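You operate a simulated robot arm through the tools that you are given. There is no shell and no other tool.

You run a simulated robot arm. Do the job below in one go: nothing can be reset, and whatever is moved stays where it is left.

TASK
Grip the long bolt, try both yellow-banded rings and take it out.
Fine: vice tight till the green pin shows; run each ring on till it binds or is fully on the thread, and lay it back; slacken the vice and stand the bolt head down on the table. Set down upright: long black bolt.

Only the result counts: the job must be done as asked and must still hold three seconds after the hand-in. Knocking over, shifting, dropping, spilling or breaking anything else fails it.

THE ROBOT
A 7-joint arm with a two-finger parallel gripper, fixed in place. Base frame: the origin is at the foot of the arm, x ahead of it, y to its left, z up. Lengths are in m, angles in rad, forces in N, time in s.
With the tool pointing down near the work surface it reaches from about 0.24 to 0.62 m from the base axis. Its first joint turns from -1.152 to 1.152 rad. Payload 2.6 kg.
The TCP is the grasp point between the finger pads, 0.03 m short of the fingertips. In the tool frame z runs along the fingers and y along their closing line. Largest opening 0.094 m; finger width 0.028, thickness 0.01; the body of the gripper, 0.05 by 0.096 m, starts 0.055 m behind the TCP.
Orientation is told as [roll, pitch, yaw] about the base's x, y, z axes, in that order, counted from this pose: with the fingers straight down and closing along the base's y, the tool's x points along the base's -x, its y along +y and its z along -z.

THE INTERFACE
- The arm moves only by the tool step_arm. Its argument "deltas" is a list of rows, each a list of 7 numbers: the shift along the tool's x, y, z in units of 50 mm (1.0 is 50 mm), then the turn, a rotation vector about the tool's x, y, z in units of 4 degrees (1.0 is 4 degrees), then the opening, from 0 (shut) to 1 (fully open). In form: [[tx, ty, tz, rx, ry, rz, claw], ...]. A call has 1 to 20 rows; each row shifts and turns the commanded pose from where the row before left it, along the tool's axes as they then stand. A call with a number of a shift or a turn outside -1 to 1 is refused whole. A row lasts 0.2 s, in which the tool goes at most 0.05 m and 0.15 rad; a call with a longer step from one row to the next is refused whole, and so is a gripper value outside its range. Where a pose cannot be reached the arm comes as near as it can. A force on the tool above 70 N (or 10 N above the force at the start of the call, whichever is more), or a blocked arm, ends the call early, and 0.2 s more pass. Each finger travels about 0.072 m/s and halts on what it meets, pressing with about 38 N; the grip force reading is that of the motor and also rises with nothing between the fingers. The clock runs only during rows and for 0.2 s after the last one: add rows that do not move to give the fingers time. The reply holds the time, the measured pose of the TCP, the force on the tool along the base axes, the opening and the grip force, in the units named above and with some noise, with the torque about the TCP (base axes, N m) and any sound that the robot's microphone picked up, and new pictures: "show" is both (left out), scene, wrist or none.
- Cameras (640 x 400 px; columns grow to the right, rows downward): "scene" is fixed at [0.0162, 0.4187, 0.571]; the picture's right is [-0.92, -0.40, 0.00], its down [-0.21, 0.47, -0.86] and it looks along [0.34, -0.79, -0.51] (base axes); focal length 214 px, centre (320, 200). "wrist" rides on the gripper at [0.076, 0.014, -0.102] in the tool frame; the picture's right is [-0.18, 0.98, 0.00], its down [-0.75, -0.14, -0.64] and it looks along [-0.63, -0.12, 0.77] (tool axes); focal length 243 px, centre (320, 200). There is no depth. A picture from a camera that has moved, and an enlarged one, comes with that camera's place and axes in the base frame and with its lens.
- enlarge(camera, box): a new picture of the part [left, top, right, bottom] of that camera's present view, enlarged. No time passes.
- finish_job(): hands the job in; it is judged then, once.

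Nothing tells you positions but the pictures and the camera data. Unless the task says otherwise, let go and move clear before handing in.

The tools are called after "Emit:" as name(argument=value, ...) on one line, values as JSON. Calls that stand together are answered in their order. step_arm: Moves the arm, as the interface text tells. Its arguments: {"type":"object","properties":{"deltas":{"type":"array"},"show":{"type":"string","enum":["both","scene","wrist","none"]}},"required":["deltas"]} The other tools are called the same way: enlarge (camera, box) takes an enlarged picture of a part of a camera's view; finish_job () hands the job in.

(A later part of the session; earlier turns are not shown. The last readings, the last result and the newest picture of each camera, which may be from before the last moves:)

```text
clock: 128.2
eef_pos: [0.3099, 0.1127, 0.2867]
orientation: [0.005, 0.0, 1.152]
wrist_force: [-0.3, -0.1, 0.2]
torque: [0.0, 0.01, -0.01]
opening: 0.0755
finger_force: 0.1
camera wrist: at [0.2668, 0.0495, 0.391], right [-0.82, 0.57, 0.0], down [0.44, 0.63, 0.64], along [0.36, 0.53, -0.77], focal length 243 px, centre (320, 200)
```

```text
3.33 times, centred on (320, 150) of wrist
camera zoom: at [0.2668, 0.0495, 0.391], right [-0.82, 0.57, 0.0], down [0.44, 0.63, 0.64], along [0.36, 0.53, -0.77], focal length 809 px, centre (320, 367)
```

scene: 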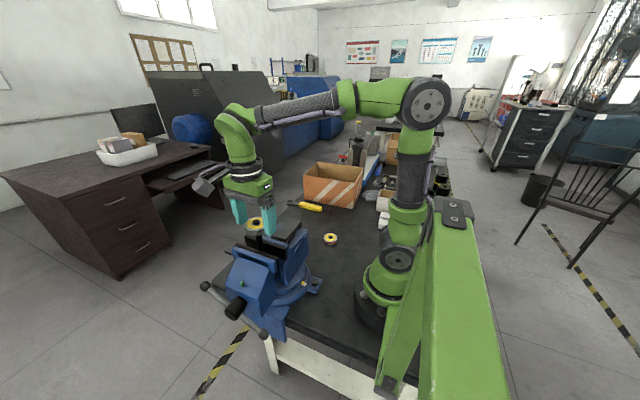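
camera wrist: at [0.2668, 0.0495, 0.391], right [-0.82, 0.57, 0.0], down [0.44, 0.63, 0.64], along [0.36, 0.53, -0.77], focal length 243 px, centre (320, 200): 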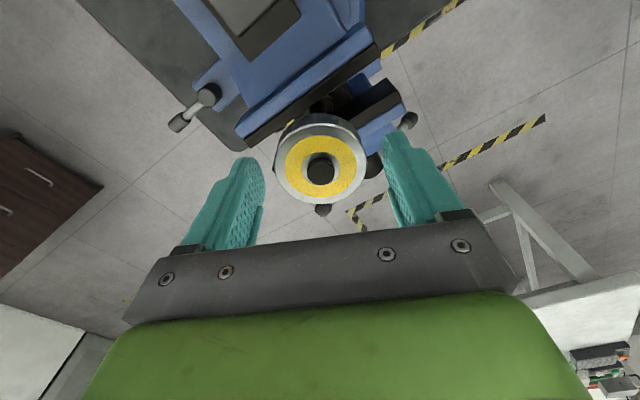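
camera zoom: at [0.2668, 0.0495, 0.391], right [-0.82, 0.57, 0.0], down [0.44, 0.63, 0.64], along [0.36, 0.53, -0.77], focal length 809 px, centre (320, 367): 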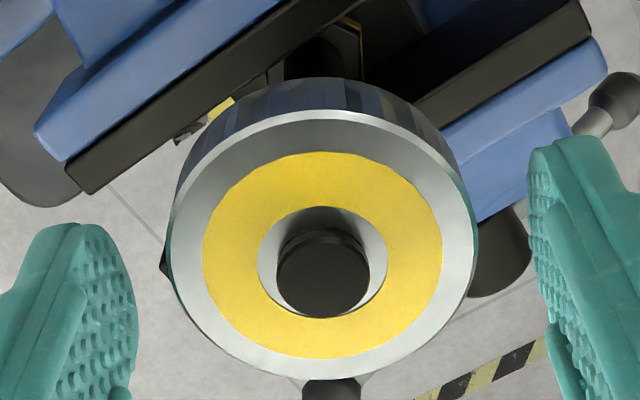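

I'll shift about 2 mm to centre on the ring (allowing for a small camera bias I've inferred), grip, and start the next clockwise stroke.

Emit:
step_arm(deltas=[[0.038, 0, 0, 0, 0, 0, 0.8], [0, 0, 0, 0, 0, 0, 0.6], [0, 0, 0, 0, 0, 0, 0.3], [0, 0, 0, 0, 0, 0, 0.3], [0, 0, 0, 0, 0, 0, 0.3]], show="none")

Emit:
step_arm(deltas=[[0, 0, 0.0032, 0, 0, 1, 0.3], [0, 0, 0.0032, 0, 0, 1, 0.3], [0, 0, 0.0032, 0, 0, 1, 0.3], [0, 0, 0.0032, 0, 0, 1, 0.3], [0, 0, 0.0032, 0, 0, 1, 0.3], [0, 0, 0.0032, 0, 0, 1, 0.3], [0, 0, 0.0032, 0, 0, 1, 0.3], [0, 0, 0.0032, 0, 0, 1, 0.3], [0, 0, 0.0032, 0, 0, 1, 0.3], [0, 0, 0.0032, 0, 0, 1, 0.3]], show="none")

Emit:
step_arm(deltas=[[0, 0, 0.0032, 0, 0, 1, 0.3], [0, 0, 0.0032, 0, 0, 1, 0.3], [0, 0, 0.0032, 0, 0, 1, 0.3], [0, 0, 0.0032, 0, 0, 1, 0.3], [0, 0, 0.0032, 0, 0, 1, 0.3], [0, 0, 0.0032, 0, 0, 1, 0.3], [0, 0, 0.0032, 0, 0, 1, 0.3], [0, 0, 0.0032, 0, 0, 1, 0.3], [0, 0, 0.0032, 0, 0, 1, 0.3], [0, 0, 0.0032, 0, 0, 1, 0.3]], show="wrist")

Emit:
enlarge(camera="wrist", box=[260, 110, 380, 210])

```text
clock: 129.4
eef_pos: [0.3081, 0.1114, 0.2876]
orientation: [0.006, 0.001, 1.153]
wrist_force: [-2.0, 0.8, 0.1]
torque: [0.04, 0.22, -0.02]
opening: 0.0529
finger_force: 38.2
```

```text
clock: 131.6
eef_pos: [0.3086, 0.1129, 0.286]
orientation: [0.004, 0.001, 0.452]
wrist_force: [3.1, 5.7, 4.5]
torque: [0.51, -0.32, 0.03]
opening: 0.0526
finger_force: 38.2
```

```text
clock: 133.8
eef_pos: [0.3082, 0.1135, 0.2835]
orientation: [0.001, 0.002, -0.245]
wrist_force: [6.0, 12.2, 3.7]
torque: [1.08, -0.53, 0.01]
opening: 0.0526
finger_force: 38.2
camera wrist: at [0.2396, 0.1442, 0.3874], right [0.42, 0.91, 0.0], down [0.7, -0.32, 0.64], along [0.58, -0.27, -0.77], focal length 243 px, centre (320, 200)
```

wrist: 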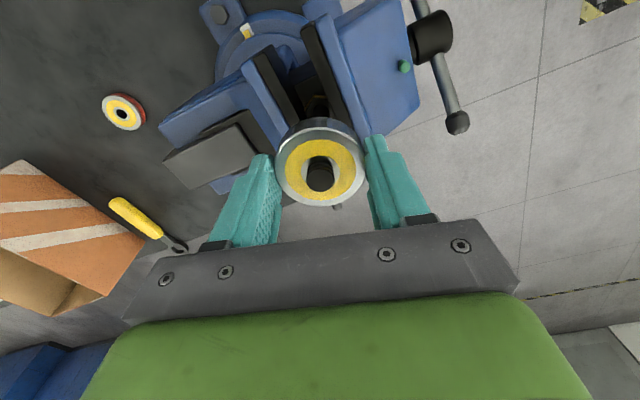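

```text
4.00 times, centred on (320, 160) of wrist
camera zoom: at [0.2396, 0.1442, 0.3874], right [0.42, 0.91, 0.0], down [0.7, -0.32, 0.64], along [0.58, -0.27, -0.77], focal length 970 px, centre (320, 360)
```

zoom: 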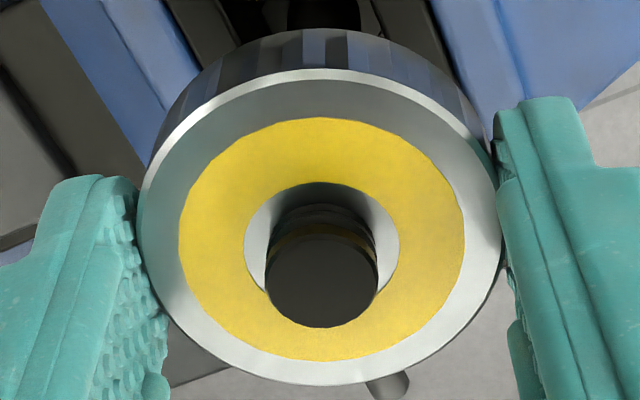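

The tip is about 8 mm proud now. I'll apply a small lateral correction and continue the stroke.

Emit:
step_arm(deltas=[[-0.012, 0.034, 0, 0, 0, 0, 0.3], [0, 0, 0.003, 0, 0, 1, 0.3], [0, 0, 0.003, 0, 0, 1, 0.3], [0, 0, 0.003, 0, 0, 1, 0.3], [0, 0, 0.003, 0, 0, 1, 0.3], [0, 0, 0.003, 0, 0, 1, 0.3], [0, 0, 0.003, 0, 0, 1, 0.3], [0, 0, 0.003, 0, 0, 1, 0.3], [0, 0, 0.003, 0, 0, 1, 0.3], [0, 0, 0.003, 0, 0, 1, 0.3], [0, 0, 0.003, 0, 0, 1, 0.3]], show="none")

Emit:
step_arm(deltas=[[0, 0, 0.0032, 0, 0, 1, 0.3], [0, 0, 0.0032, 0, 0, 1, 0.3], [0, 0, 0.0032, 0, 0, 1, 0.3], [0, 0, 0.0032, 0, 0, 1, 0.3], [0, 0, 0.0032, 0, 0, 1, 0.3], [0, 0, 0.0032, 0, 0, 1, 0.3], [0, 0, 0.0032, 0, 0, 1, 0.3], [0, 0, 0.0032, 0, 0, 1, 0.3], [0, 0, 0.0032, 0, 0, 1, 0.3], [0, 0, 0.0032, 0, 0, 1, 0.3]], show="none")

Emit:
step_arm(deltas=[[0, 0, 0.0032, 0, 0, 1, 0.3], [0, 0, 0.0032, 0, 0, 1, 0.3], [0, 0, 0.0032, 0, 0, 1, 0.3], [0, 0, 0.0032, 0, 0, 1, 0.3], [0, 0, 0.0032, 0, 0, 1, 0.3], [0, 0, 0.0032, 0, 0, 1, 0.3], [0, 0, 0.0032, 0, 0, 1, 0.3], [0, 0, 0.0032, 0, 0, 1, 0.3], [0, 0, 0.0032, 0, 0, 1, 0.3], [0, 0, 0.0032, 0, 0, 1, 0.3]], show="wrist")

Emit:
enlarge(camera="wrist", box=[260, 110, 380, 210])

Emit:
enlarge(camera="scene", box=[210, 180, 310, 280])

```text
clock: 136.2
eef_pos: [0.3102, 0.1132, 0.2814]
orientation: [-0.003, 0.004, -0.944]
wrist_force: [-0.1, 5.3, -13.5]
torque: [0.79, 0.03, 0.04]
opening: 0.0528
finger_force: 37.4
```

```text
clock: 138.4
eef_pos: [0.3091, 0.1145, 0.2805]
orientation: [-0.003, 0.001, -1.642]
wrist_force: [5.9, 7.0, -10.8]
torque: [0.8, -0.66, 0.04]
opening: 0.0527
finger_force: 37.4
```

```text
clock: 140.6
eef_pos: [0.3102, 0.1136, 0.2788]
orientation: [-0.001, 0.0, -2.341]
wrist_force: [9.9, 5.1, 3.6]
torque: [0.58, -1.11, -0.03]
opening: 0.0524
finger_force: 38.0
camera wrist: at [0.3746, 0.1574, 0.3824], right [0.58, -0.82, 0.0], down [-0.62, -0.44, 0.64], along [-0.53, -0.37, -0.77], focal length 243 px, centre (320, 200)
```

wrist: 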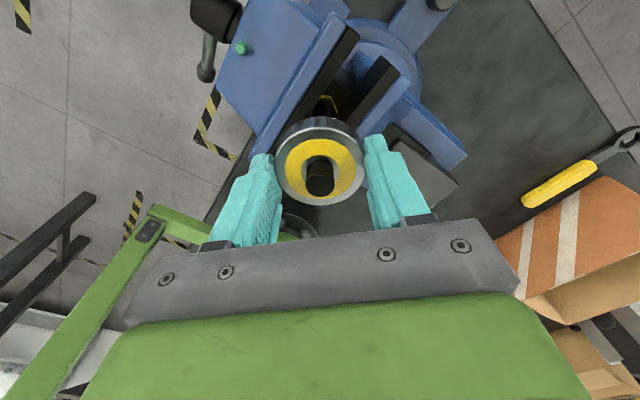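

```text
4.00 times, centred on (320, 160) of wrist
camera zoom: at [0.3746, 0.1574, 0.3824], right [0.58, -0.82, 0.0], down [-0.62, -0.44, 0.64], along [-0.53, -0.37, -0.77], focal length 970 px, centre (320, 360)
```

zoom: 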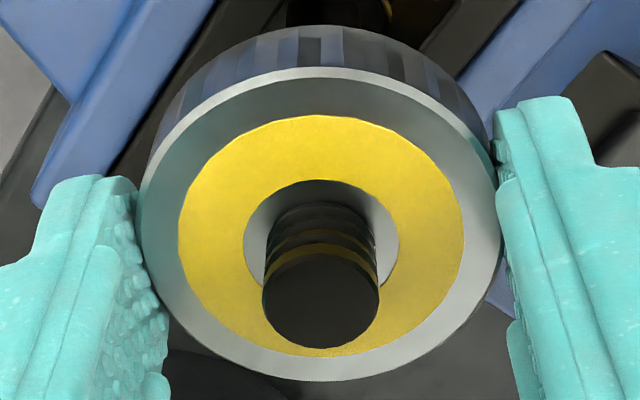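

```text
4.00 times, centred on (260, 230) of scene
camera zoom: at [0.0162, 0.4187, 0.571], right [-0.92, -0.4, 0.0], down [-0.21, 0.47, -0.86], along [0.34, -0.79, -0.51], focal length 858 px, centre (560, 80)
```

zoom: 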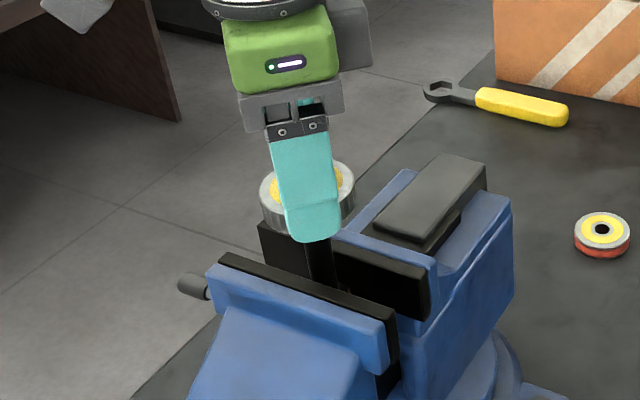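

About 12 mm of thread now shows above ring B, so it has run fully on without binding. I'll now unscrew it: counter-clockwise with matched lift.

Emit:
step_arm(deltas=[[0, 0, -0.0032, 0, 0, -1, 0.3], [0, 0, -0.0032, 0, 0, -1, 0.3], [0, 0, -0.0032, 0, 0, -1, 0.3], [0, 0, -0.0032, 0, 0, -1, 0.3], [0, 0, -0.0032, 0, 0, -1, 0.3], [0, 0, -0.0032, 0, 0, -1, 0.3], [0, 0, -0.0032, 0, 0, -1, 0.3], [0, 0, -0.0032, 0, 0, -1, 0.3], [0, 0, -0.0032, 0, 0, -1, 0.3], [0, 0, -0.0032, 0, 0, -1, 0.3]], show="none")

Emit:
step_arm(deltas=[[0, 0, -0.0032, 0, 0, -1, 0.3], [0, 0, -0.0032, 0, 0, -1, 0.3], [0, 0, -0.0032, 0, 0, -1, 0.3], [0, 0, -0.0032, 0, 0, -1, 0.3], [0, 0, -0.0032, 0, 0, -1, 0.3], [0, 0, -0.0032, 0, 0, -1, 0.3], [0, 0, -0.0032, 0, 0, -1, 0.3], [0, 0, -0.0032, 0, 0, -1, 0.3], [0, 0, -0.0032, 0, 0, -1, 0.3], [0, 0, -0.0032, 0, 0, -1, 0.3]], show="none")

Emit:
step_arm(deltas=[[0, 0, -0.0032, 0, 0, -1, 0.3], [0, 0, -0.0032, 0, 0, -1, 0.3], [0, 0, -0.0032, 0, 0, -1, 0.3], [0, 0, -0.0032, 0, 0, -1, 0.3], [0, 0, -0.0032, 0, 0, -1, 0.3], [0, 0, -0.0032, 0, 0, -1, 0.3], [0, 0, -0.0032, 0, 0, -1, 0.3], [0, 0, -0.0032, 0, 0, -1, 0.3], [0, 0, -0.0032, 0, 0, -1, 0.3], [0, 0, -0.0032, 0, 0, -1, 0.3]], show="none")

```text
clock: 142.8
eef_pos: [0.3095, 0.1139, 0.2791]
orientation: [-0.004, 0.001, -1.641]
wrist_force: [1.3, -1.2, 11.7]
torque: [-0.33, -0.31, -0.09]
opening: 0.0529
finger_force: 38.2
```

```text
clock: 145.0
eef_pos: [0.3098, 0.113, 0.2819]
orientation: [-0.003, 0.004, -0.941]
wrist_force: [5.3, -5.4, -4.7]
torque: [-0.71, -0.65, -0.03]
opening: 0.0523
finger_force: 38.2
```

```text
clock: 147.2
eef_pos: [0.3099, 0.1135, 0.2837]
orientation: [0.0, 0.006, -0.244]
wrist_force: [0.6, -9.6, -8.5]
torque: [-0.82, -0.08, -0.01]
opening: 0.0526
finger_force: 38.3
```

Unscrewing works smoothly. I'll nudge y slightly and continue to about +74°.

Emit:
step_arm(deltas=[[-0.005, -0.022, 0, 0, 0, 0, 0.3], [0, 0, -0.003, 0, 0, -1, 0.3], [0, 0, -0.003, 0, 0, -1, 0.3], [0, 0, -0.003, 0, 0, -1, 0.3], [0, 0, -0.003, 0, 0, -1, 0.3], [0, 0, -0.003, 0, 0, -1, 0.3], [0, 0, -0.003, 0, 0, -1, 0.3], [0, 0, -0.003, 0, 0, -1, 0.3], [0, 0, -0.003, 0, 0, -1, 0.3], [0, 0, -0.003, 0, 0, -1, 0.3], [0, 0, -0.003, 0, 0, -1, 0.3]], show="none")

Emit:
step_arm(deltas=[[0, 0, -0.0032, 0, 0, -1, 0.3], [0, 0, -0.0032, 0, 0, -1, 0.3], [0, 0, -0.0032, 0, 0, -1, 0.3], [0, 0, -0.0032, 0, 0, -1, 0.3], [0, 0, -0.0032, 0, 0, -1, 0.3], [0, 0, -0.0032, 0, 0, -1, 0.3], [0, 0, -0.0032, 0, 0, -1, 0.3], [0, 0, -0.0032, 0, 0, -1, 0.3], [0, 0, -0.0032, 0, 0, -1, 0.3], [0, 0, -0.0032, 0, 0, -1, 0.3], [0, 0, -0.0032, 0, 0, -1, 0.3], [0, 0, -0.0032, 0, 0, -1, 0.3]], show="wrist")

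Emit:
enlarge(camera="wrist", box=[260, 110, 380, 210])

```text
clock: 149.6
eef_pos: [0.3098, 0.1122, 0.2868]
orientation: [0.003, 0.003, 0.452]
wrist_force: [-5.4, -1.5, 10.8]
torque: [-0.25, 0.56, -0.03]
opening: 0.0527
finger_force: 37.4
```

```text
clock: 152.2
eef_pos: [0.3103, 0.1115, 0.2873]
orientation: [0.005, 0.0, 1.292]
wrist_force: [3.7, -0.9, 0.7]
torque: [-0.2, -0.47, 0.0]
opening: 0.0527
finger_force: 38.2
camera wrist: at [0.2767, 0.0422, 0.3914], right [-0.89, 0.45, 0.0], down [0.34, 0.69, 0.64], along [0.28, 0.57, -0.77], focal length 243 px, centre (320, 200)
```

wrist: 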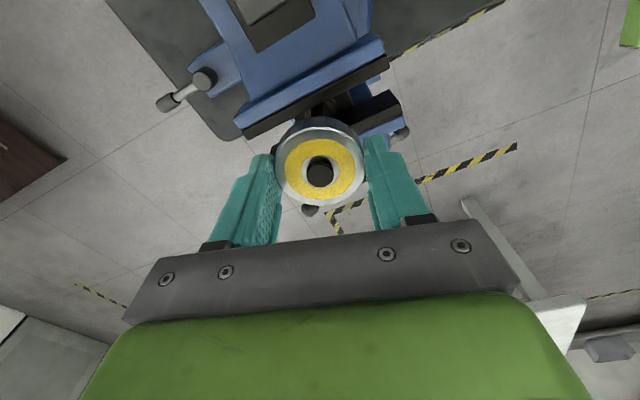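

```text
4.00 times, centred on (320, 160) of wrist
camera zoom: at [0.2767, 0.0422, 0.3914], right [-0.89, 0.45, 0.0], down [0.34, 0.69, 0.64], along [0.28, 0.57, -0.77], focal length 970 px, centre (320, 360)
```

zoom: 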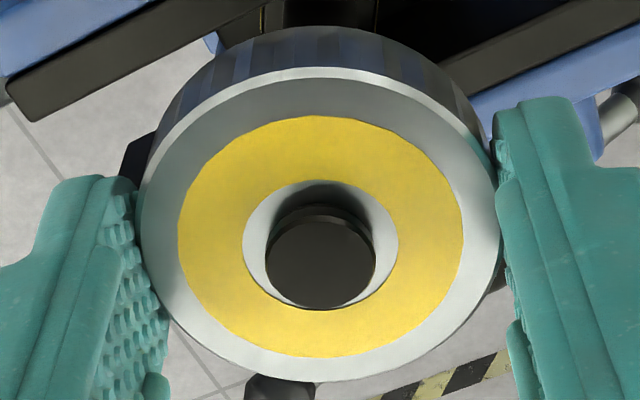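

About 4 mm of thread still shows. I'll open, rewind clockwise in place to about -164° and take the next unscrewing stroke.

Emit:
step_arm(deltas=[[0, 0, 0, 0, 0, 0, 0.8], [0, 0, 0, 0, 0, 0, 0.8], [0, 0, 0, 0, 0, 1, 0.8], [0, 0, 0, 0, 0, 1, 0.8], [0, 0, 0, 0, 0, 1, 0.8], [0, 0, 0, 0, 0, 1, 0.8], [0, 0, 0, 0, 0, 1, 0.8], [0, 0, 0, 0, 0, 1, 0.8], [0, 0, 0, 0, 0, 1, 0.8], [0, 0, 0, 0, 0, 1, 0.8], [0, 0, 0, 0, 0, 1, 0.8], [0, 0, 0, 0, 0, 1, 0.8], [0, 0, 0, 0, 0, 1, 0.8], [0, 0, 0, 0, 0, 1, 0.8], [0, 0, 0, 0, 0, 1, 0.8], [0, 0, 0, 0, 0, 1, 0.8], [0, 0, 0, 0, 0, 1, 0.8], [0, 0, 0, 0, 0, 1, 0.8], [0, 0, 0, 0, 0, 1, 0.8], [0, 0, 0, 0, 0, 1, 0.8]], show="none")

Emit:
step_arm(deltas=[[0, 0, 0, 0, 0, 1, 0.8], [0, 0, 0, 0, 0, 1, 0.8], [0, 0, 0, 0, 0, 1, 0.8], [0, 0, 0, 0, 0, 1, 0.8], [0, 0, 0, 0, 0, 1, 0.8], [0, 0, 0, 0, 0, 1, 0.8], [0, 0, 0, 0, 0, 1, 0.8], [0, 0, 0, 0, 0, 1, 0.8], [0, 0, 0, 0, 0, 1, 0.8], [0, 0, 0, 0, 0, 1, 0.8], [0, 0, 0, 0, 0, 1, 0.8], [0, 0, 0, 0, 0, 1, 0.8], [0, 0, 0, 0, 0, 1, 0.8], [0, 0, 0, 0, 0, 1, 0.8], [0, 0, 0, 0, 0, 1, 0.8], [0, 0, 0, 0, 0, 1, 0.8], [0, 0, 0, 0, 0, 1, 0.8], [0, 0, 0, 0, 0, 1, 0.8], [0, 0, 0, 0, 0, 1, 0.8], [0, 0, 0, 0, 0, 1, 0.8]], show="none")

Emit:
step_arm(deltas=[[0, 0, 0, 0, 0, 1, 0.8], [0, 0, 0, 0, 0, 1, 0.8], [0, 0, 0, 0, 0, 1, 0.8], [0, 0, 0, 0, 0, 1, 0.8], [0, 0, 0, 0, 0, 1, 0.8], [0, 0, 0, 0, 0, 1, 0.8], [0, 0, 0, 0, 0, 1, 0.8], [0, 0, 0, 0, 0, 1, 0.8], [0, 0, 0, 0, 0, 1, 0.8], [0, 0, 0, 0, 0, 1, 0.8], [0, 0, 0, 0, 0, 1, 0.8], [0, 0, 0, 0, 0, 1, 0.8], [0, 0, 0, 0, 0, 1, 0.8], [0, 0, 0, 0, 0, 1, 0.8], [0, 0, 0, 0, 0, 1, 0.8], [0, 0, 0, 0, 0, 1, 0.8], [0, 0, 0, 0, 0, 1, 0.8], [0, 0, 0, 0, 0, 1, 0.8], [0, 0, 0, 0, 0, 1, 0.8], [0, 0, 0, 0, 0, 1, 0.8]], show="wrist")

Emit:
enlarge(camera="wrist", box=[240, 90, 400, 210])

```text
clock: 156.4
eef_pos: [0.3106, 0.1134, 0.2877]
orientation: [0.001, 0.004, 0.033]
wrist_force: [0.2, 0.2, 0.2]
torque: [0.01, 0.01, 0.0]
opening: 0.0755
finger_force: 0.1
```

```text
clock: 160.6
eef_pos: [0.3107, 0.1132, 0.2877]
orientation: [-0.004, 0.001, -1.363]
wrist_force: [-0.5, -0.3, 0.2]
torque: [0.0, -0.01, 0.02]
opening: 0.0753
finger_force: 0.0
```

```text
clock: 164.8
eef_pos: [0.3097, 0.1118, 0.2876]
orientation: [-0.002, -0.005, -2.76]
wrist_force: [0.0, 0.0, 0.8]
torque: [-0.03, 0.0, 0.04]
opening: 0.0754
finger_force: 0.1
camera wrist: at [0.3871, 0.1267, 0.3909], right [0.2, -0.98, 0.0], down [-0.75, -0.15, 0.65], along [-0.63, -0.12, -0.76], focal length 243 px, centre (320, 200)
```

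wrist: 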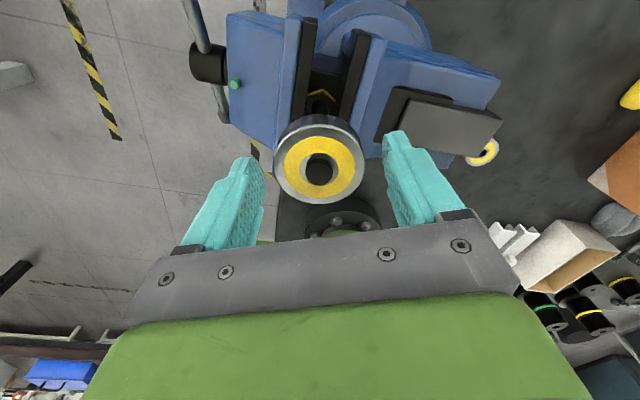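

```text
3.33 times, centred on (320, 150) of wrist
camera zoom: at [0.3871, 0.1267, 0.3909], right [0.2, -0.98, 0.0], down [-0.75, -0.15, 0.65], along [-0.63, -0.12, -0.76], focal length 809 px, centre (320, 367)
```

zoom: 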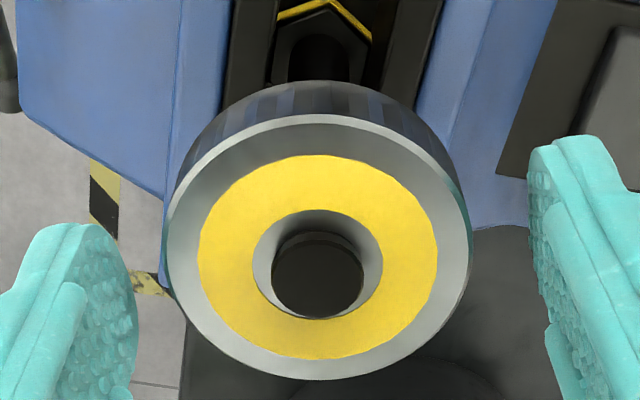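

Comparing views at opposite yaws shows my camera estimate carries a constant ~3 mm bias, so the tool is actually already centred. I'll grip without shifting and unscrew.

Emit:
step_arm(deltas=[[0, 0, 0, 0, 0, 0, 0.6], [0, 0, 0, 0, 0, 0, 0.3], [0, 0, 0, 0, 0, 0, 0.3], [0, 0, 0, 0, 0, 0, 0.3]], show="none")

Emit:
step_arm(deltas=[[0, 0, -0.0032, 0, 0, -1, 0.3], [0, 0, -0.0032, 0, 0, -1, 0.3], [0, 0, -0.0032, 0, 0, -1, 0.3], [0, 0, -0.0032, 0, 0, -1, 0.3], [0, 0, -0.0032, 0, 0, -1, 0.3], [0, 0, -0.0032, 0, 0, -1, 0.3], [0, 0, -0.0032, 0, 0, -1, 0.3], [0, 0, -0.0032, 0, 0, -1, 0.3], [0, 0, -0.0032, 0, 0, -1, 0.3], [0, 0, -0.0032, 0, 0, -1, 0.3]], show="none")

Emit:
step_arm(deltas=[[0, 0, -0.0032, 0, 0, -1, 0.3], [0, 0, -0.0032, 0, 0, -1, 0.3], [0, 0, -0.0032, 0, 0, -1, 0.3], [0, 0, -0.0032, 0, 0, -1, 0.3], [0, 0, -0.0032, 0, 0, -1, 0.3], [0, 0, -0.0032, 0, 0, -1, 0.3], [0, 0, -0.0032, 0, 0, -1, 0.3], [0, 0, -0.0032, 0, 0, -1, 0.3], [0, 0, -0.0032, 0, 0, -1, 0.3], [0, 0, -0.0032, 0, 0, -1, 0.3]], show="none")

```text
clock: 165.8
eef_pos: [0.3088, 0.1128, 0.2872]
orientation: [-0.004, -0.002, -2.757]
wrist_force: [-0.6, 2.4, -0.4]
torque: [0.09, 0.03, 0.02]
opening: 0.0527
finger_force: 38.5
```

```text
clock: 168.0
eef_pos: [0.3085, 0.1125, 0.2898]
orientation: [-0.003, -0.003, -2.057]
wrist_force: [2.0, -1.8, -6.7]
torque: [-0.27, -0.26, -0.03]
opening: 0.053
finger_force: 37.7
```

```text
clock: 170.2
eef_pos: [0.3103, 0.1119, 0.2913]
orientation: [-0.003, 0.002, -1.361]
wrist_force: [7.7, -4.9, -13.4]
torque: [-0.74, -0.8, -0.01]
opening: 0.0529
finger_force: 37.8
```

Lift is slightly fast, so I'll slow it and nudge laterally while continuing.

Emit:
step_arm(deltas=[[-0.013, 0.014, 0, 0, 0, 0, 0.3], [0, 0, -0.0022, 0, 0, -1, 0.3], [0, 0, -0.0022, 0, 0, -1, 0.3], [0, 0, -0.0022, 0, 0, -1, 0.3], [0, 0, -0.0022, 0, 0, -1, 0.3], [0, 0, -0.0022, 0, 0, -1, 0.3], [0, 0, -0.0025, 0, 0, -1, 0.3], [0, 0, -0.0025, 0, 0, -1, 0.3], [0, 0, -0.0028, 0, 0, -1, 0.3], [0, 0, -0.0028, 0, 0, -1, 0.3], [0, 0, -0.0028, 0, 0, -1, 0.3]], show="none")

Emit:
step_arm(deltas=[[0, 0, -0.0028, 0, 0, -1, 0.3], [0, 0, -0.0028, 0, 0, -1, 0.3], [0, 0, -0.0028, 0, 0, -1, 0.3], [0, 0, -0.0028, 0, 0, -1, 0.3], [0, 0, -0.0028, 0, 0, -1, 0.3], [0, 0, -0.0028, 0, 0, -1, 0.3], [0, 0, -0.0028, 0, 0, -1, 0.3], [0, 0, -0.0028, 0, 0, -1, 0.3], [0, 0, -0.0028, 0, 0, -1, 0.3], [0, 0, -0.0028, 0, 0, -1, 0.3]], show="none")

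Emit:
step_arm(deltas=[[0, 0, -0.003, 0, 0, -1, 0.3], [0, 0, -0.003, 0, 0, -1, 0.3], [0, 0, -0.003, 0, 0, -1, 0.3], [0, 0, -0.003, 0, 0, -1, 0.3], [0, 0, -0.003, 0, 0, -1, 0.3], [0, 0, -0.003, 0, 0, -1, 0.3], [0, 0, -0.003, 0, 0, -1, 0.3], [0, 0, -0.003, 0, 0, -1, 0.3], [0, 0, -0.003, 0, 0, -1, 0.3], [0, 0, -0.003, 0, 0, -1, 0.3]], show="wrist")

Emit:
enlarge(camera="wrist", box=[260, 110, 380, 210])

```text
clock: 172.6
eef_pos: [0.3097, 0.1127, 0.2934]
orientation: [-0.001, 0.004, -0.664]
wrist_force: [0.6, -2.8, 5.0]
torque: [-0.13, -0.07, -0.04]
opening: 0.0529
finger_force: 38.6
```

```text
clock: 174.8
eef_pos: [0.3116, 0.1132, 0.2942]
orientation: [0.004, 0.004, 0.036]
wrist_force: [-0.6, 5.1, 21.9]
torque: [0.47, 0.04, -0.12]
opening: 0.053
finger_force: 37.6
```

```text
clock: 177.0
eef_pos: [0.3105, 0.1119, 0.295]
orientation: [0.003, 0.002, 0.733]
wrist_force: [0.0, 7.5, 20.8]
torque: [0.68, -0.02, -0.11]
opening: 0.0529
finger_force: 38.1
camera wrist: at [0.246, 0.0711, 0.3989], right [-0.52, 0.85, 0.0], down [0.66, 0.4, 0.64], along [0.55, 0.34, -0.77], focal length 243 px, centre (320, 200)
```

wrist: 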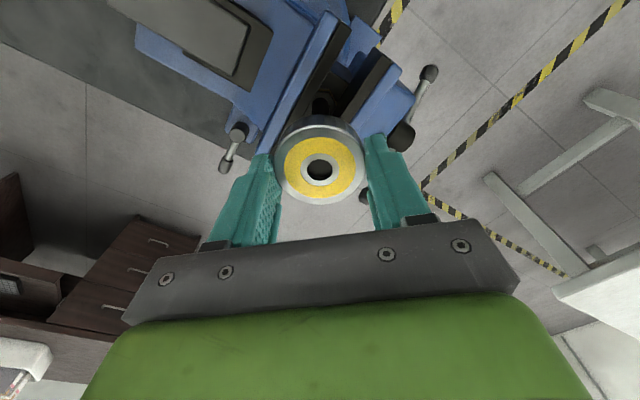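

```text
4.00 times, centred on (320, 160) of wrist
camera zoom: at [0.246, 0.0711, 0.3989], right [-0.52, 0.85, 0.0], down [0.66, 0.4, 0.64], along [0.55, 0.34, -0.77], focal length 970 px, centre (320, 360)
```

zoom: 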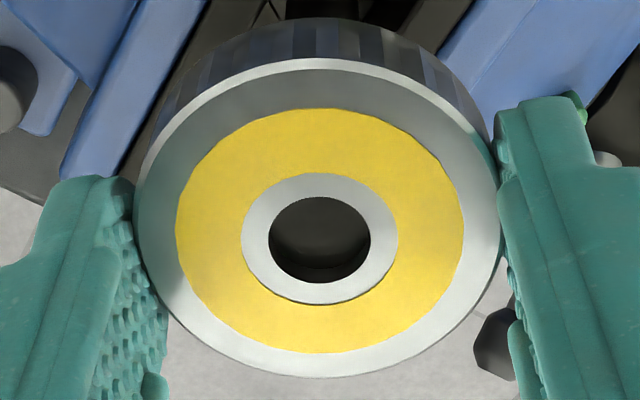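

Now the ring lifts faster than the tool, so I'll raise a bit more per row and finish this stroke.

Emit:
step_arm(deltas=[[0, 0, -0.015, 0, 0, 0, 0.3], [0, 0, -0.0035, 0, 0, -1, 0.3], [0, 0, -0.0035, 0, 0, -1, 0.3], [0, 0, -0.0035, 0, 0, -1, 0.3], [0, 0, -0.0035, 0, 0, -1, 0.3], [0, 0, -0.0035, 0, 0, -1, 0.3], [0, 0, -0.0035, 0, 0, -1, 0.3], [0, 0, -0.0035, 0, 0, -1, 0.3], [0, 0, -0.0035, 0, 0, -1, 0.3], [0, 0, 0, 0, 0, 0, 0.3]], show="none")

Emit:
step_arm(deltas=[[0, 0, -0.0033, 0, 0, -1, 0.3], [0, 0, -0.0033, 0, 0, -1, 0.3], [0, 0, -0.0033, 0, 0, -1, 0.3], [0, 0, 0, 0, 0, 0, 0.3]], show="both")

Emit:
enlarge(camera="wrist", box=[260, 110, 380, 210])

Emit:
enlarge(camera="scene", box=[210, 180, 310, 280])

```text
clock: 179.2
eef_pos: [0.3097, 0.1134, 0.2976]
orientation: [0.006, 0.002, 1.293]
wrist_force: [4.7, 10.2, -9.3]
torque: [0.91, -0.59, 0.02]
opening: 0.0529
finger_force: 38.0
```

```text
clock: 180.2
eef_pos: [0.3109, 0.1119, 0.299]
orientation: [0.005, 0.002, 1.501]
wrist_force: [1.3, 6.6, -13.3]
torque: [0.39, -0.06, 0.02]
opening: 0.053
finger_force: 38.5
camera wrist: at [0.2925, 0.0364, 0.401], right [-0.97, 0.25, 0.01], down [0.2, 0.74, 0.64], along [0.16, 0.62, -0.77], focal length 243 px, centre (320, 200)
```

scene: 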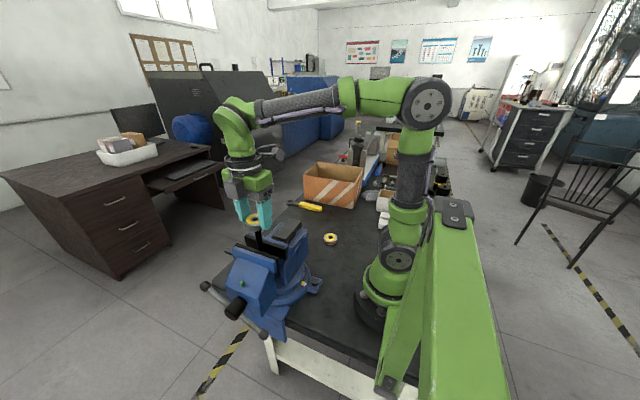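
wrist: 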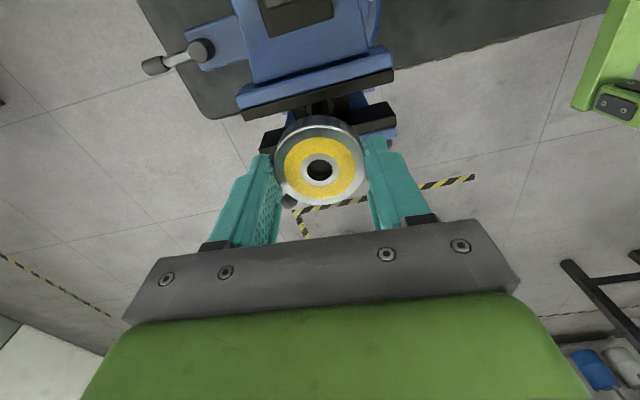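

```text
4.00 times, centred on (320, 160) of wrist
camera zoom: at [0.2925, 0.0364, 0.401], right [-0.97, 0.25, 0.01], down [0.2, 0.74, 0.64], along [0.16, 0.62, -0.77], focal length 970 px, centre (320, 360)
```

zoom: 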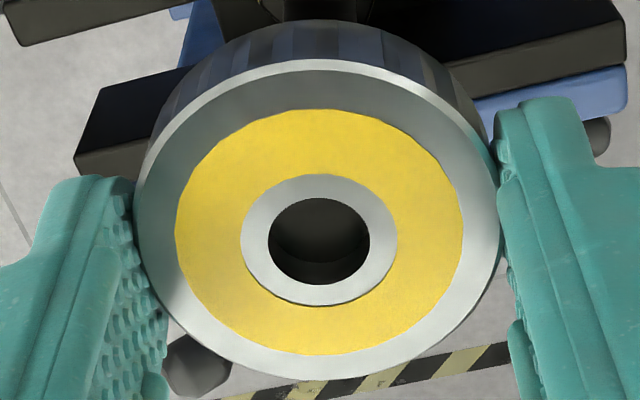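

```text
4.00 times, centred on (260, 230) of scene
camera zoom: at [0.0162, 0.4188, 0.571], right [-0.92, -0.4, 0.0], down [-0.21, 0.47, -0.86], along [0.34, -0.79, -0.51], focal length 858 px, centre (560, 80)
```

zoom: 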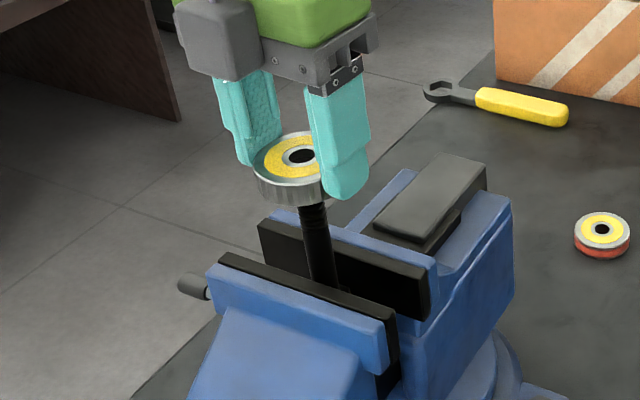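

Now at +86° with about 9–10 mm of thread engagement left. I'll open, rewind clockwise in place once more and do the final unscrewing stroke.

Emit:
step_arm(deltas=[[0, 0, 0, 0, 0, 0, 0.8], [0, 0, 0, 0, 0, 0, 0.8], [0, 0, 0, 0, 0, 1, 0.8], [0, 0, 0, 0, 0, 1, 0.8], [0, 0, 0, 0, 0, 1, 0.8], [0, 0, 0, 0, 0, 1, 0.8], [0, 0, 0, 0, 0, 1, 0.8], [0, 0, 0, 0, 0, 1, 0.8], [0, 0, 0, 0, 0, 1, 0.8], [0, 0, 0, 0, 0, 1, 0.8], [0, 0, 0, 0, 0, 1, 0.8], [0, 0, 0, 0, 0, 1, 0.8], [0, 0, 0, 0, 0, 1, 0.8], [0, 0, 0, 0, 0, 1, 0.8], [0, 0, 0, 0, 0, 1, 0.8], [0, 0, 0, 0, 0, 1, 0.8], [0, 0, 0, 0, 0, 1, 0.8], [0, 0, 0, 0, 0, 1, 0.8], [0, 0, 0, 0, 0, 1, 0.8], [0, 0, 0, 0, 0, 1, 0.8]], show="none")

Emit:
step_arm(deltas=[[0, 0, 0, 0, 0, 1, 0.8], [0, 0, 0, 0, 0, 1, 0.8], [0, 0, 0, 0, 0, 1, 0.8], [0, 0, 0, 0, 0, 1, 0.8], [0, 0, 0, 0, 0, 1, 0.8], [0, 0, 0, 0, 0, 1, 0.8], [0, 0, 0, 0, 0, 1, 0.8], [0, 0, 0, 0, 0, 1, 0.8], [0, 0, 0, 0, 0, 1, 0.8], [0, 0, 0, 0, 0, 1, 0.8], [0, 0, 0, 0, 0, 1, 0.8], [0, 0, 0, 0, 0, 1, 0.8], [0, 0, 0, 0, 0, 1, 0.8], [0, 0, 0, 0, 0, 1, 0.8], [0, 0, 0, 0, 0, 1, 0.8], [0, 0, 0, 0, 0, 1, 0.8], [0, 0, 0, 0, 0, 1, 0.8], [0, 0, 0, 0, 0, 1, 0.8], [0, 0, 0, 0, 0, 1, 0.8], [0, 0, 0, 0, 0, 1, 0.8]], show="none")

Emit:
step_arm(deltas=[[0, 0, 0, 0, 0, 1, 0.8], [0, 0, 0, 0, 0, 1, 0.8], [0, 0, 0, 0, 0, 1, 0.8], [0, 0, 0, 0, 0, 1, 0.8], [0, 0, 0, 0, 0, 1, 0.8], [0, 0, 0, 0, 0, 1, 0.8], [0, 0, 0, 0, 0, 1, 0.8], [0, 0, 0, 0, 0, 1, 0.8], [0, 0, 0, 0, 0, 1, 0.8], [0, 0, 0, 0, 0, 1, 0.8], [0, 0, 0, 0, 0, 1, 0.8], [0, 0, 0, 0, 0, 1, 0.8], [0, 0, 0, 0, 0, 1, 0.8], [0, 0, 0, 0, 0, 1, 0.8], [0, 0, 0, 0, 0, 1, 0.8], [0, 0, 0, 0, 0, 1, 0.8], [0, 0, 0, 0, 0, 1, 0.8], [0, 0, 0, 0, 0, 1, 0.8], [0, 0, 0, 0, 0, 1, 0.8], [0, 0, 0, 0, 0, 1, 0.8]], show="none")

Emit:
step_arm(deltas=[[0, 0, 0, 0, 0, 1, 0.8], [0, 0, 0, 0, 0, 1, 0.8], [0, 0, 0, 0, 0, 1, 0.8], [0, 0, 0, 0, 0, 0, 0.8]], show="wrist")

Emit:
enlarge(camera="wrist", box=[240, 90, 400, 210])

```text
clock: 184.4
eef_pos: [0.3102, 0.1114, 0.2973]
orientation: [0.003, 0.002, 0.243]
wrist_force: [1.1, -0.6, -0.4]
torque: [0.0, 0.01, -0.01]
opening: 0.0751
finger_force: 0.0
```

```text
clock: 188.6
eef_pos: [0.3112, 0.1104, 0.2988]
orientation: [-0.004, 0.003, -1.155]
wrist_force: [-0.1, -0.5, 0.0]
torque: [0.01, 0.04, 0.0]
opening: 0.075
finger_force: 0.0
```

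```text
clock: 192.8
eef_pos: [0.3113, 0.1119, 0.2972]
orientation: [-0.002, -0.004, -2.549]
wrist_force: [0.7, 0.0, -0.1]
torque: [0.02, 0.05, 0.0]
opening: 0.0752
finger_force: 0.0
```

```text
clock: 193.8
eef_pos: [0.3108, 0.1122, 0.297]
orientation: [-0.003, -0.003, -2.761]
wrist_force: [-0.7, -0.8, -0.5]
torque: [0.02, -0.01, 0.02]
opening: 0.0753
finger_force: 0.1
camera wrist: at [0.3879, 0.1264, 0.4011], right [0.2, -0.98, 0.0], down [-0.75, -0.15, 0.65], along [-0.63, -0.12, -0.76], focal length 243 px, centre (320, 200)
```

wrist: 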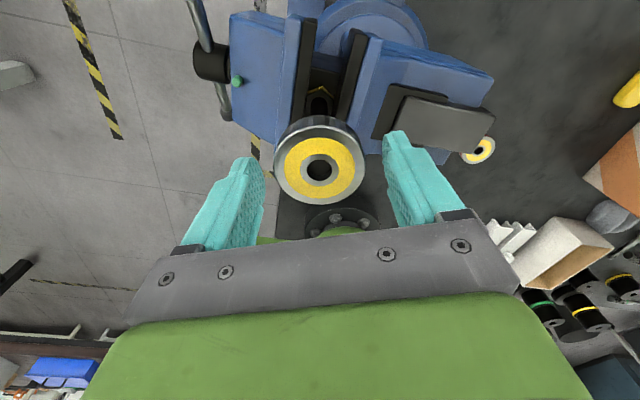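

```text
3.33 times, centred on (320, 150) of wrist
camera zoom: at [0.3879, 0.1264, 0.4011], right [0.2, -0.98, 0.0], down [-0.75, -0.15, 0.65], along [-0.63, -0.12, -0.76], focal length 809 px, centre (320, 367)
```

zoom: 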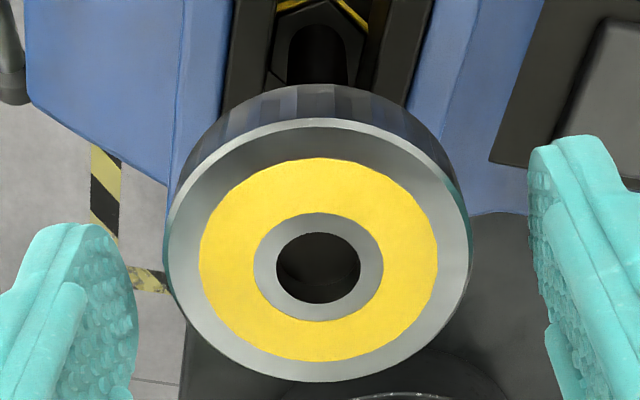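

Still centred. I'll grip and make the final unscrewing stroke.

Emit:
step_arm(deltas=[[0, 0, 0, 0, 0, 0, 0.6], [0, 0, 0, 0, 0, 0, 0.3], [0, 0, 0, 0, 0, 0, 0.3], [0, 0, 0, 0, 0, 0, 0.3]], show="none")

Emit:
step_arm(deltas=[[0, 0, -0.0033, 0, 0, -1, 0.3], [0, 0, -0.0033, 0, 0, -1, 0.3], [0, 0, -0.0033, 0, 0, -1, 0.3], [0, 0, -0.0033, 0, 0, -1, 0.3], [0, 0, -0.0033, 0, 0, -1, 0.3], [0, 0, -0.0033, 0, 0, -1, 0.3], [0, 0, -0.0033, 0, 0, -1, 0.3], [0, 0, -0.0033, 0, 0, -1, 0.3], [0, 0, -0.0033, 0, 0, -1, 0.3], [0, 0, -0.0033, 0, 0, -1, 0.3]], show="none")

Emit:
step_arm(deltas=[[0, 0, -0.0033, 0, 0, -1, 0.3], [0, 0, -0.0033, 0, 0, -1, 0.3], [0, 0, -0.0033, 0, 0, -1, 0.3], [0, 0, -0.0033, 0, 0, -1, 0.3], [0, 0, -0.0033, 0, 0, -1, 0.3], [0, 0, -0.0033, 0, 0, -1, 0.3], [0, 0, -0.0033, 0, 0, -1, 0.3], [0, 0, -0.0033, 0, 0, -1, 0.3], [0, 0, -0.0033, 0, 0, -1, 0.3], [0, 0, -0.0033, 0, 0, -1, 0.3]], show="none")

Emit:
step_arm(deltas=[[0, 0, -0.0033, 0, 0, -1, 0.3], [0, 0, -0.0033, 0, 0, -1, 0.3], [0, 0, -0.0033, 0, 0, -1, 0.3], [0, 0, -0.0033, 0, 0, -1, 0.3], [0, 0, -0.0033, 0, 0, -1, 0.3], [0, 0, -0.0033, 0, 0, -1, 0.3], [0, 0, -0.0033, 0, 0, -1, 0.3], [0, 0, -0.0033, 0, 0, -1, 0.3], [0, 0, -0.0033, 0, 0, -1, 0.3], [0, 0, -0.0033, 0, 0, -1, 0.3]], show="none")

```text
clock: 194.8
eef_pos: [0.3098, 0.1125, 0.2983]
orientation: [-0.004, -0.003, -2.758]
wrist_force: [-0.2, 2.9, -0.3]
torque: [0.15, 0.03, -0.02]
opening: 0.053
finger_force: 38.3
```

```text
clock: 197.0
eef_pos: [0.3092, 0.1107, 0.2997]
orientation: [-0.006, -0.003, -2.059]
wrist_force: [0.4, 5.9, -6.3]
torque: [0.54, -0.11, -0.06]
opening: 0.0532
finger_force: 37.9
```

```text
clock: 199.2
eef_pos: [0.3099, 0.1114, 0.3017]
orientation: [-0.007, 0.002, -1.36]
wrist_force: [0.8, 7.6, -8.1]
torque: [0.74, 0.02, -0.03]
opening: 0.0529
finger_force: 37.7
```

```text
clock: 201.4
eef_pos: [0.3105, 0.1109, 0.3027]
orientation: [-0.002, 0.003, -0.664]
wrist_force: [1.1, 5.7, -14.3]
torque: [0.53, -0.16, 0.02]
opening: 0.0532
finger_force: 38.2
```

Slightly too much lift; I'll slow it and continue.

Emit:
step_arm(deltas=[[0, 0, -0.0022, 0, 0, -1, 0.3], [0, 0, -0.0022, 0, 0, -1, 0.3], [0, 0, -0.0022, 0, 0, -1, 0.3], [0, 0, -0.0022, 0, 0, -1, 0.3], [0, 0, -0.0022, 0, 0, -1, 0.3], [0, 0, -0.0025, 0, 0, -1, 0.3], [0, 0, -0.0025, 0, 0, -1, 0.3], [0, 0, -0.0025, 0, 0, -1, 0.3], [0, 0, -0.0025, 0, 0, -1, 0.3], [0, 0, -0.0025, 0, 0, -1, 0.3]], show="none")

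Emit:
step_arm(deltas=[[0, 0, -0.003, 0, 0, -1, 0.3], [0, 0, -0.003, 0, 0, -1, 0.3], [0, 0, -0.003, 0, 0, -1, 0.3], [0, 0, -0.003, 0, 0, -1, 0.3], [0, 0, -0.003, 0, 0, -1, 0.3], [0, 0, -0.003, 0, 0, -1, 0.3], [0, 0, -0.003, 0, 0, -1, 0.3], [0, 0, -0.003, 0, 0, -1, 0.3], [0, 0, -0.003, 0, 0, -1, 0.3], [0, 0, -0.003, 0, 0, -1, 0.3]], show="both")

Emit:
enlarge(camera="wrist", box=[260, 110, 380, 210])

Emit:
enlarge(camera="scene", box=[210, 180, 310, 280])

```text
clock: 203.6
eef_pos: [0.3113, 0.1129, 0.3063]
orientation: [0.002, 0.0, 0.035]
wrist_force: [1.8, 5.5, 3.1]
torque: [0.53, -0.29, -0.03]
opening: 0.0531
finger_force: 37.6
```

```text
clock: 205.8
eef_pos: [0.3111, 0.1121, 0.3056]
orientation: [0.003, 0.001, 0.735]
wrist_force: [0.8, 6.5, 23.1]
torque: [0.7, -0.06, -0.1]
opening: 0.053
finger_force: 37.9
camera wrist: at [0.246, 0.0711, 0.4101], right [-0.52, 0.85, 0.0], down [0.66, 0.4, 0.64], along [0.55, 0.34, -0.77], focal length 243 px, centre (320, 200)
```

scene: 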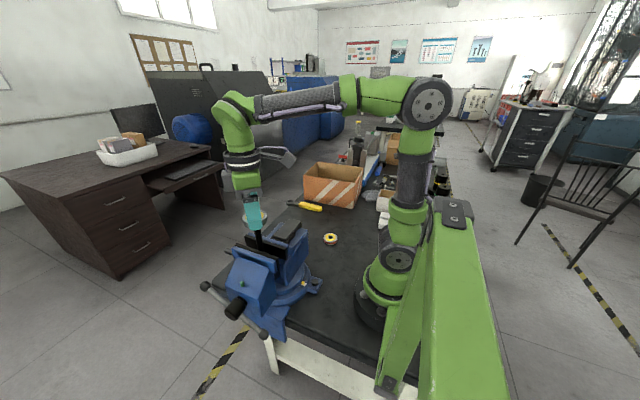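
wrist: 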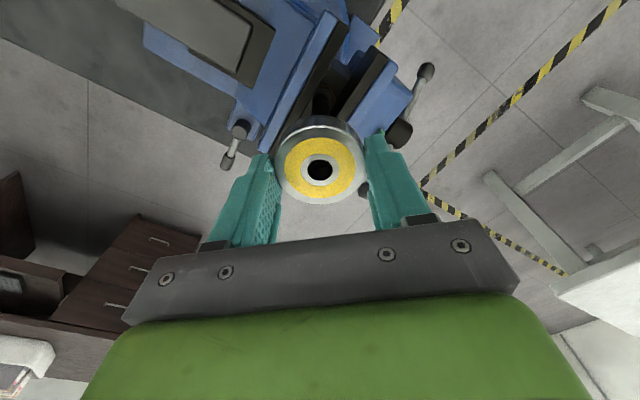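

```text
4.00 times, centred on (320, 160) of wrist
camera zoom: at [0.246, 0.0711, 0.4101], right [-0.52, 0.85, 0.0], down [0.66, 0.4, 0.64], along [0.55, 0.34, -0.77], focal length 970 px, centre (320, 360)
```

zoom: 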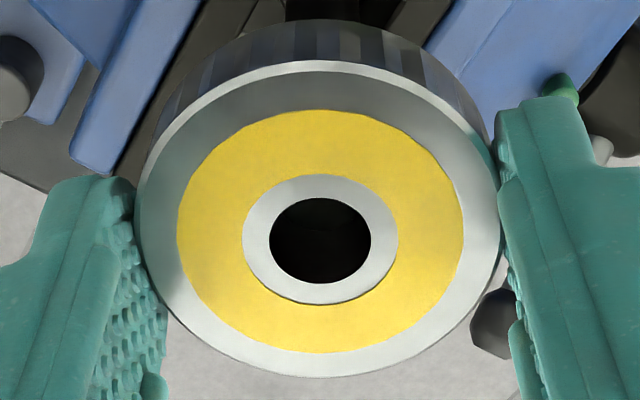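

```text
4.00 times, centred on (260, 230) of scene
camera zoom: at [0.0161, 0.4187, 0.5711], right [-0.92, -0.4, 0.0], down [-0.2, 0.47, -0.86], along [0.34, -0.79, -0.51], focal length 858 px, centre (560, 80)
```

zoom: 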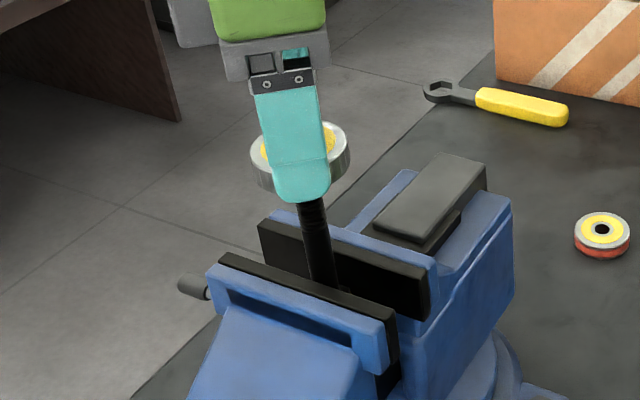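

Almost off: the ring pushes the tool up, so I'll lift to relieve and turn a further 40°.

Emit:
step_arm(deltas=[[0, 0, -0.02, 0, 0, 0, 0.3], [0, 0, -0.0033, 0, 0, -1, 0.3], [0, 0, -0.0033, 0, 0, -1, 0.3], [0, 0, -0.0033, 0, 0, -1, 0.3], [0, 0, -0.0033, 0, 0, -1, 0.3], [0, 0, -0.0033, 0, 0, -1, 0.3], [0, 0, -0.0033, 0, 0, -1, 0.3], [0, 0, -0.0033, 0, 0, -1, 0.3], [0, 0, -0.0033, 0, 0, -1, 0.3], [0, 0, -0.0033, 0, 0, -1, 0.3], [0, 0, -0.0033, 0, 0, -1, 0.3], [0, 0, 0, 0, 0, 0, 0.3]], show="none")

Emit:
step_arm(deltas=[[0, 0, -0.02, 0, 0, 0, 0.3], [0, 0, -0.02, 0, 0, 0, 0.3], [0, 0, 0, 0, 0, 0, 0.3]], show="none")

```text
clock: 208.4
eef_pos: [0.311, 0.1113, 0.3088]
orientation: [0.003, 0.001, 1.431]
wrist_force: [0.6, 0.3, -1.0]
torque: [-0.01, 0.04, -0.04]
opening: 0.0529
finger_force: 37.9
```

```text
clock: 209.2
eef_pos: [0.3098, 0.1109, 0.3104]
orientation: [0.002, 0.0, 1.432]
wrist_force: [0.1, -0.1, -0.9]
torque: [-0.01, 0.0, -0.01]
opening: 0.0531
finger_force: 37.6
```

Ring B is free of the bolt. I'll lift it, turn back to yaw 0 and carry it to its original spot.

Emit:
step_arm(deltas=[[0, 0, -0.4, 0, 0, 0, 0.3], [0, 0, -0.8, 0, 0, 0, 0.3], [0, 0, -0.9, 0, 0, 0, 0.3], [0, 0, 0, 0, 0, 1, 0.3], [0, 0, 0, 0, 0, 1, 0.3], [0, 0, 0, 0, 0, 1, 0.3], [0, 0, 0, 0, 0, 1, 0.3], [0, 0, 0, 0, 0, 1, 0.3], [0, 0, 0, 0, 0, 1, 0.3], [0, 0, 0, 0, 0, 1, 0.3], [0, 0, 0, 0, 0, 1, 0.3], [0, 0, 0, 0, 0, 1, 0.3], [0, 0, 0, 0, 0, 1, 0.3], [0, 0, 0, 0, 0, 1, 0.3], [0, 0, 0, 0, 0, 1, 0.3], [0, 0, 0, 0, 0, 1, 0.3], [0, 0, 0, 0, 0, 1, 0.3], [0, 0, 0, 0, 0, 1, 0.3], [0, 0, 0, 0, 0, 1, 0.3], [0, 0, 0, 0, 0, 1, 0.3]], show="none")

Emit:
step_arm(deltas=[[0, 0, 0, 0, 0, 1, 0.3], [0, 0, 0, 0, 0, 1, 0.3], [0, 0, 0, 0, 0, 1, 0.3], [0, 0, 0, 0, 0, 0.5, 0.3], [0, 0, 0, 0, 0, 0, 0.3]], show="both")

Emit:
enlarge(camera="wrist", box=[260, 110, 380, 210])

Emit:
enlarge(camera="scene", box=[210, 180, 310, 280])

Emit:
enlarge(camera="wrist", box=[270, 20, 390, 140])

```text
clock: 213.4
eef_pos: [0.3115, 0.1116, 0.416]
orientation: [0.001, 0.003, 0.244]
wrist_force: [0.1, -0.1, -1.0]
torque: [0.01, -0.02, -0.01]
opening: 0.053
finger_force: 37.7
```

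```text
clock: 214.6
eef_pos: [0.3107, 0.1113, 0.4146]
orientation: [0.002, 0.005, -0.001]
wrist_force: [0.3, -0.2, -0.9]
torque: [0.0, -0.01, 0.05]
opening: 0.0532
finger_force: 38.1
camera wrist: at [0.2365, 0.1256, 0.5195], right [0.19, 0.98, 0.0], down [0.76, -0.14, 0.64], along [0.63, -0.12, -0.77], focal length 243 px, centre (320, 200)
```

scene: 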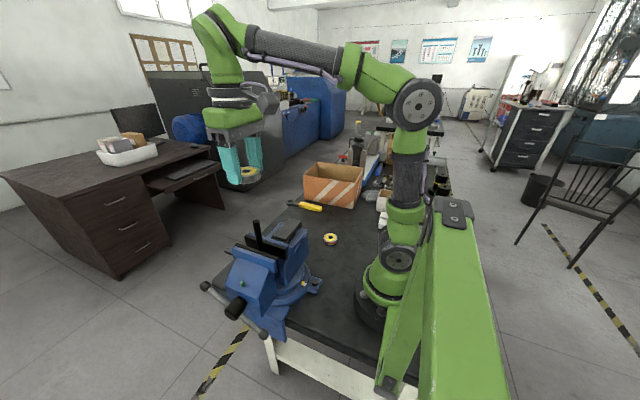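
wrist: 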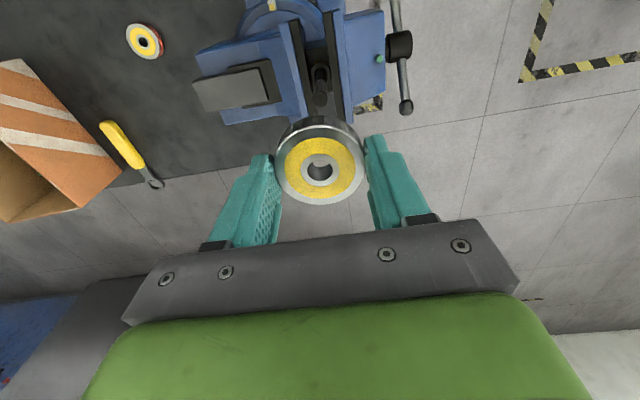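

```text
4.00 times, centred on (320, 160) of wrist
camera zoom: at [0.2365, 0.1256, 0.5195], right [0.19, 0.98, 0.0], down [0.76, -0.14, 0.64], along [0.63, -0.12, -0.77], focal length 970 px, centre (320, 360)
```

zoom: 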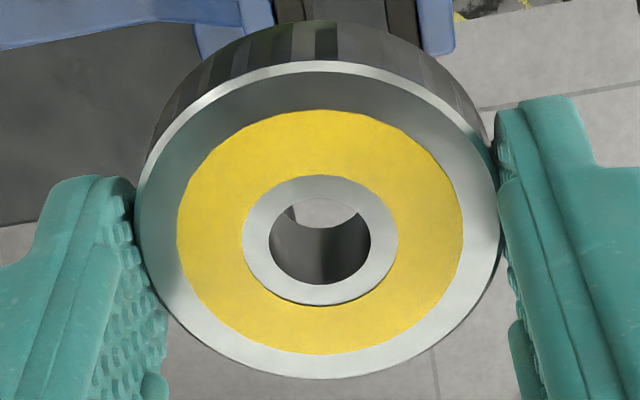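

```text
4.00 times, centred on (260, 230) of scene
camera zoom: at [0.0162, 0.4187, 0.571], right [-0.92, -0.4, 0.0], down [-0.21, 0.47, -0.86], along [0.34, -0.79, -0.51], focal length 858 px, centre (560, 80)
```

zoom: 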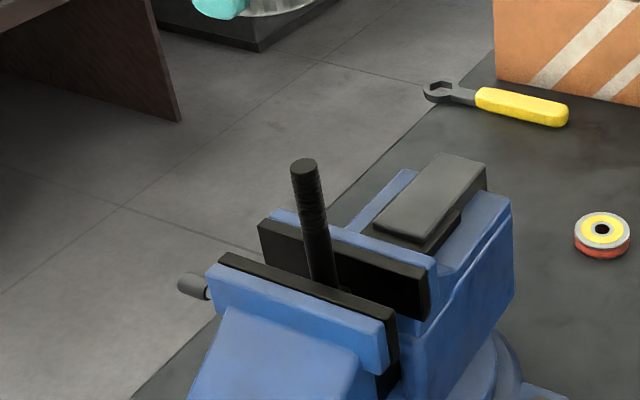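

```text
3.33 times, centred on (330, 80) of wrist
camera zoom: at [0.2365, 0.1256, 0.5195], right [0.19, 0.98, 0.0], down [0.76, -0.14, 0.64], along [0.63, -0.12, -0.77], focal length 809 px, centre (287, 600)
```

zoom: 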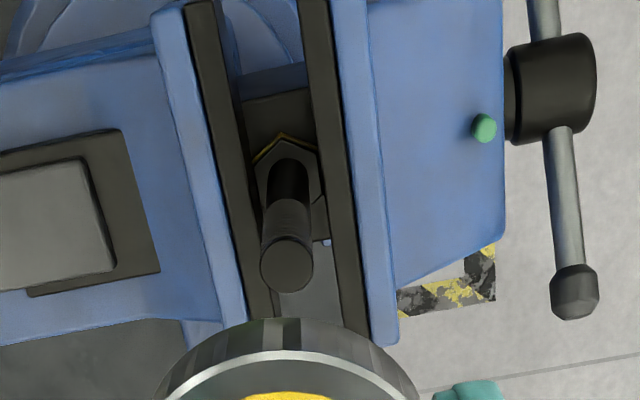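

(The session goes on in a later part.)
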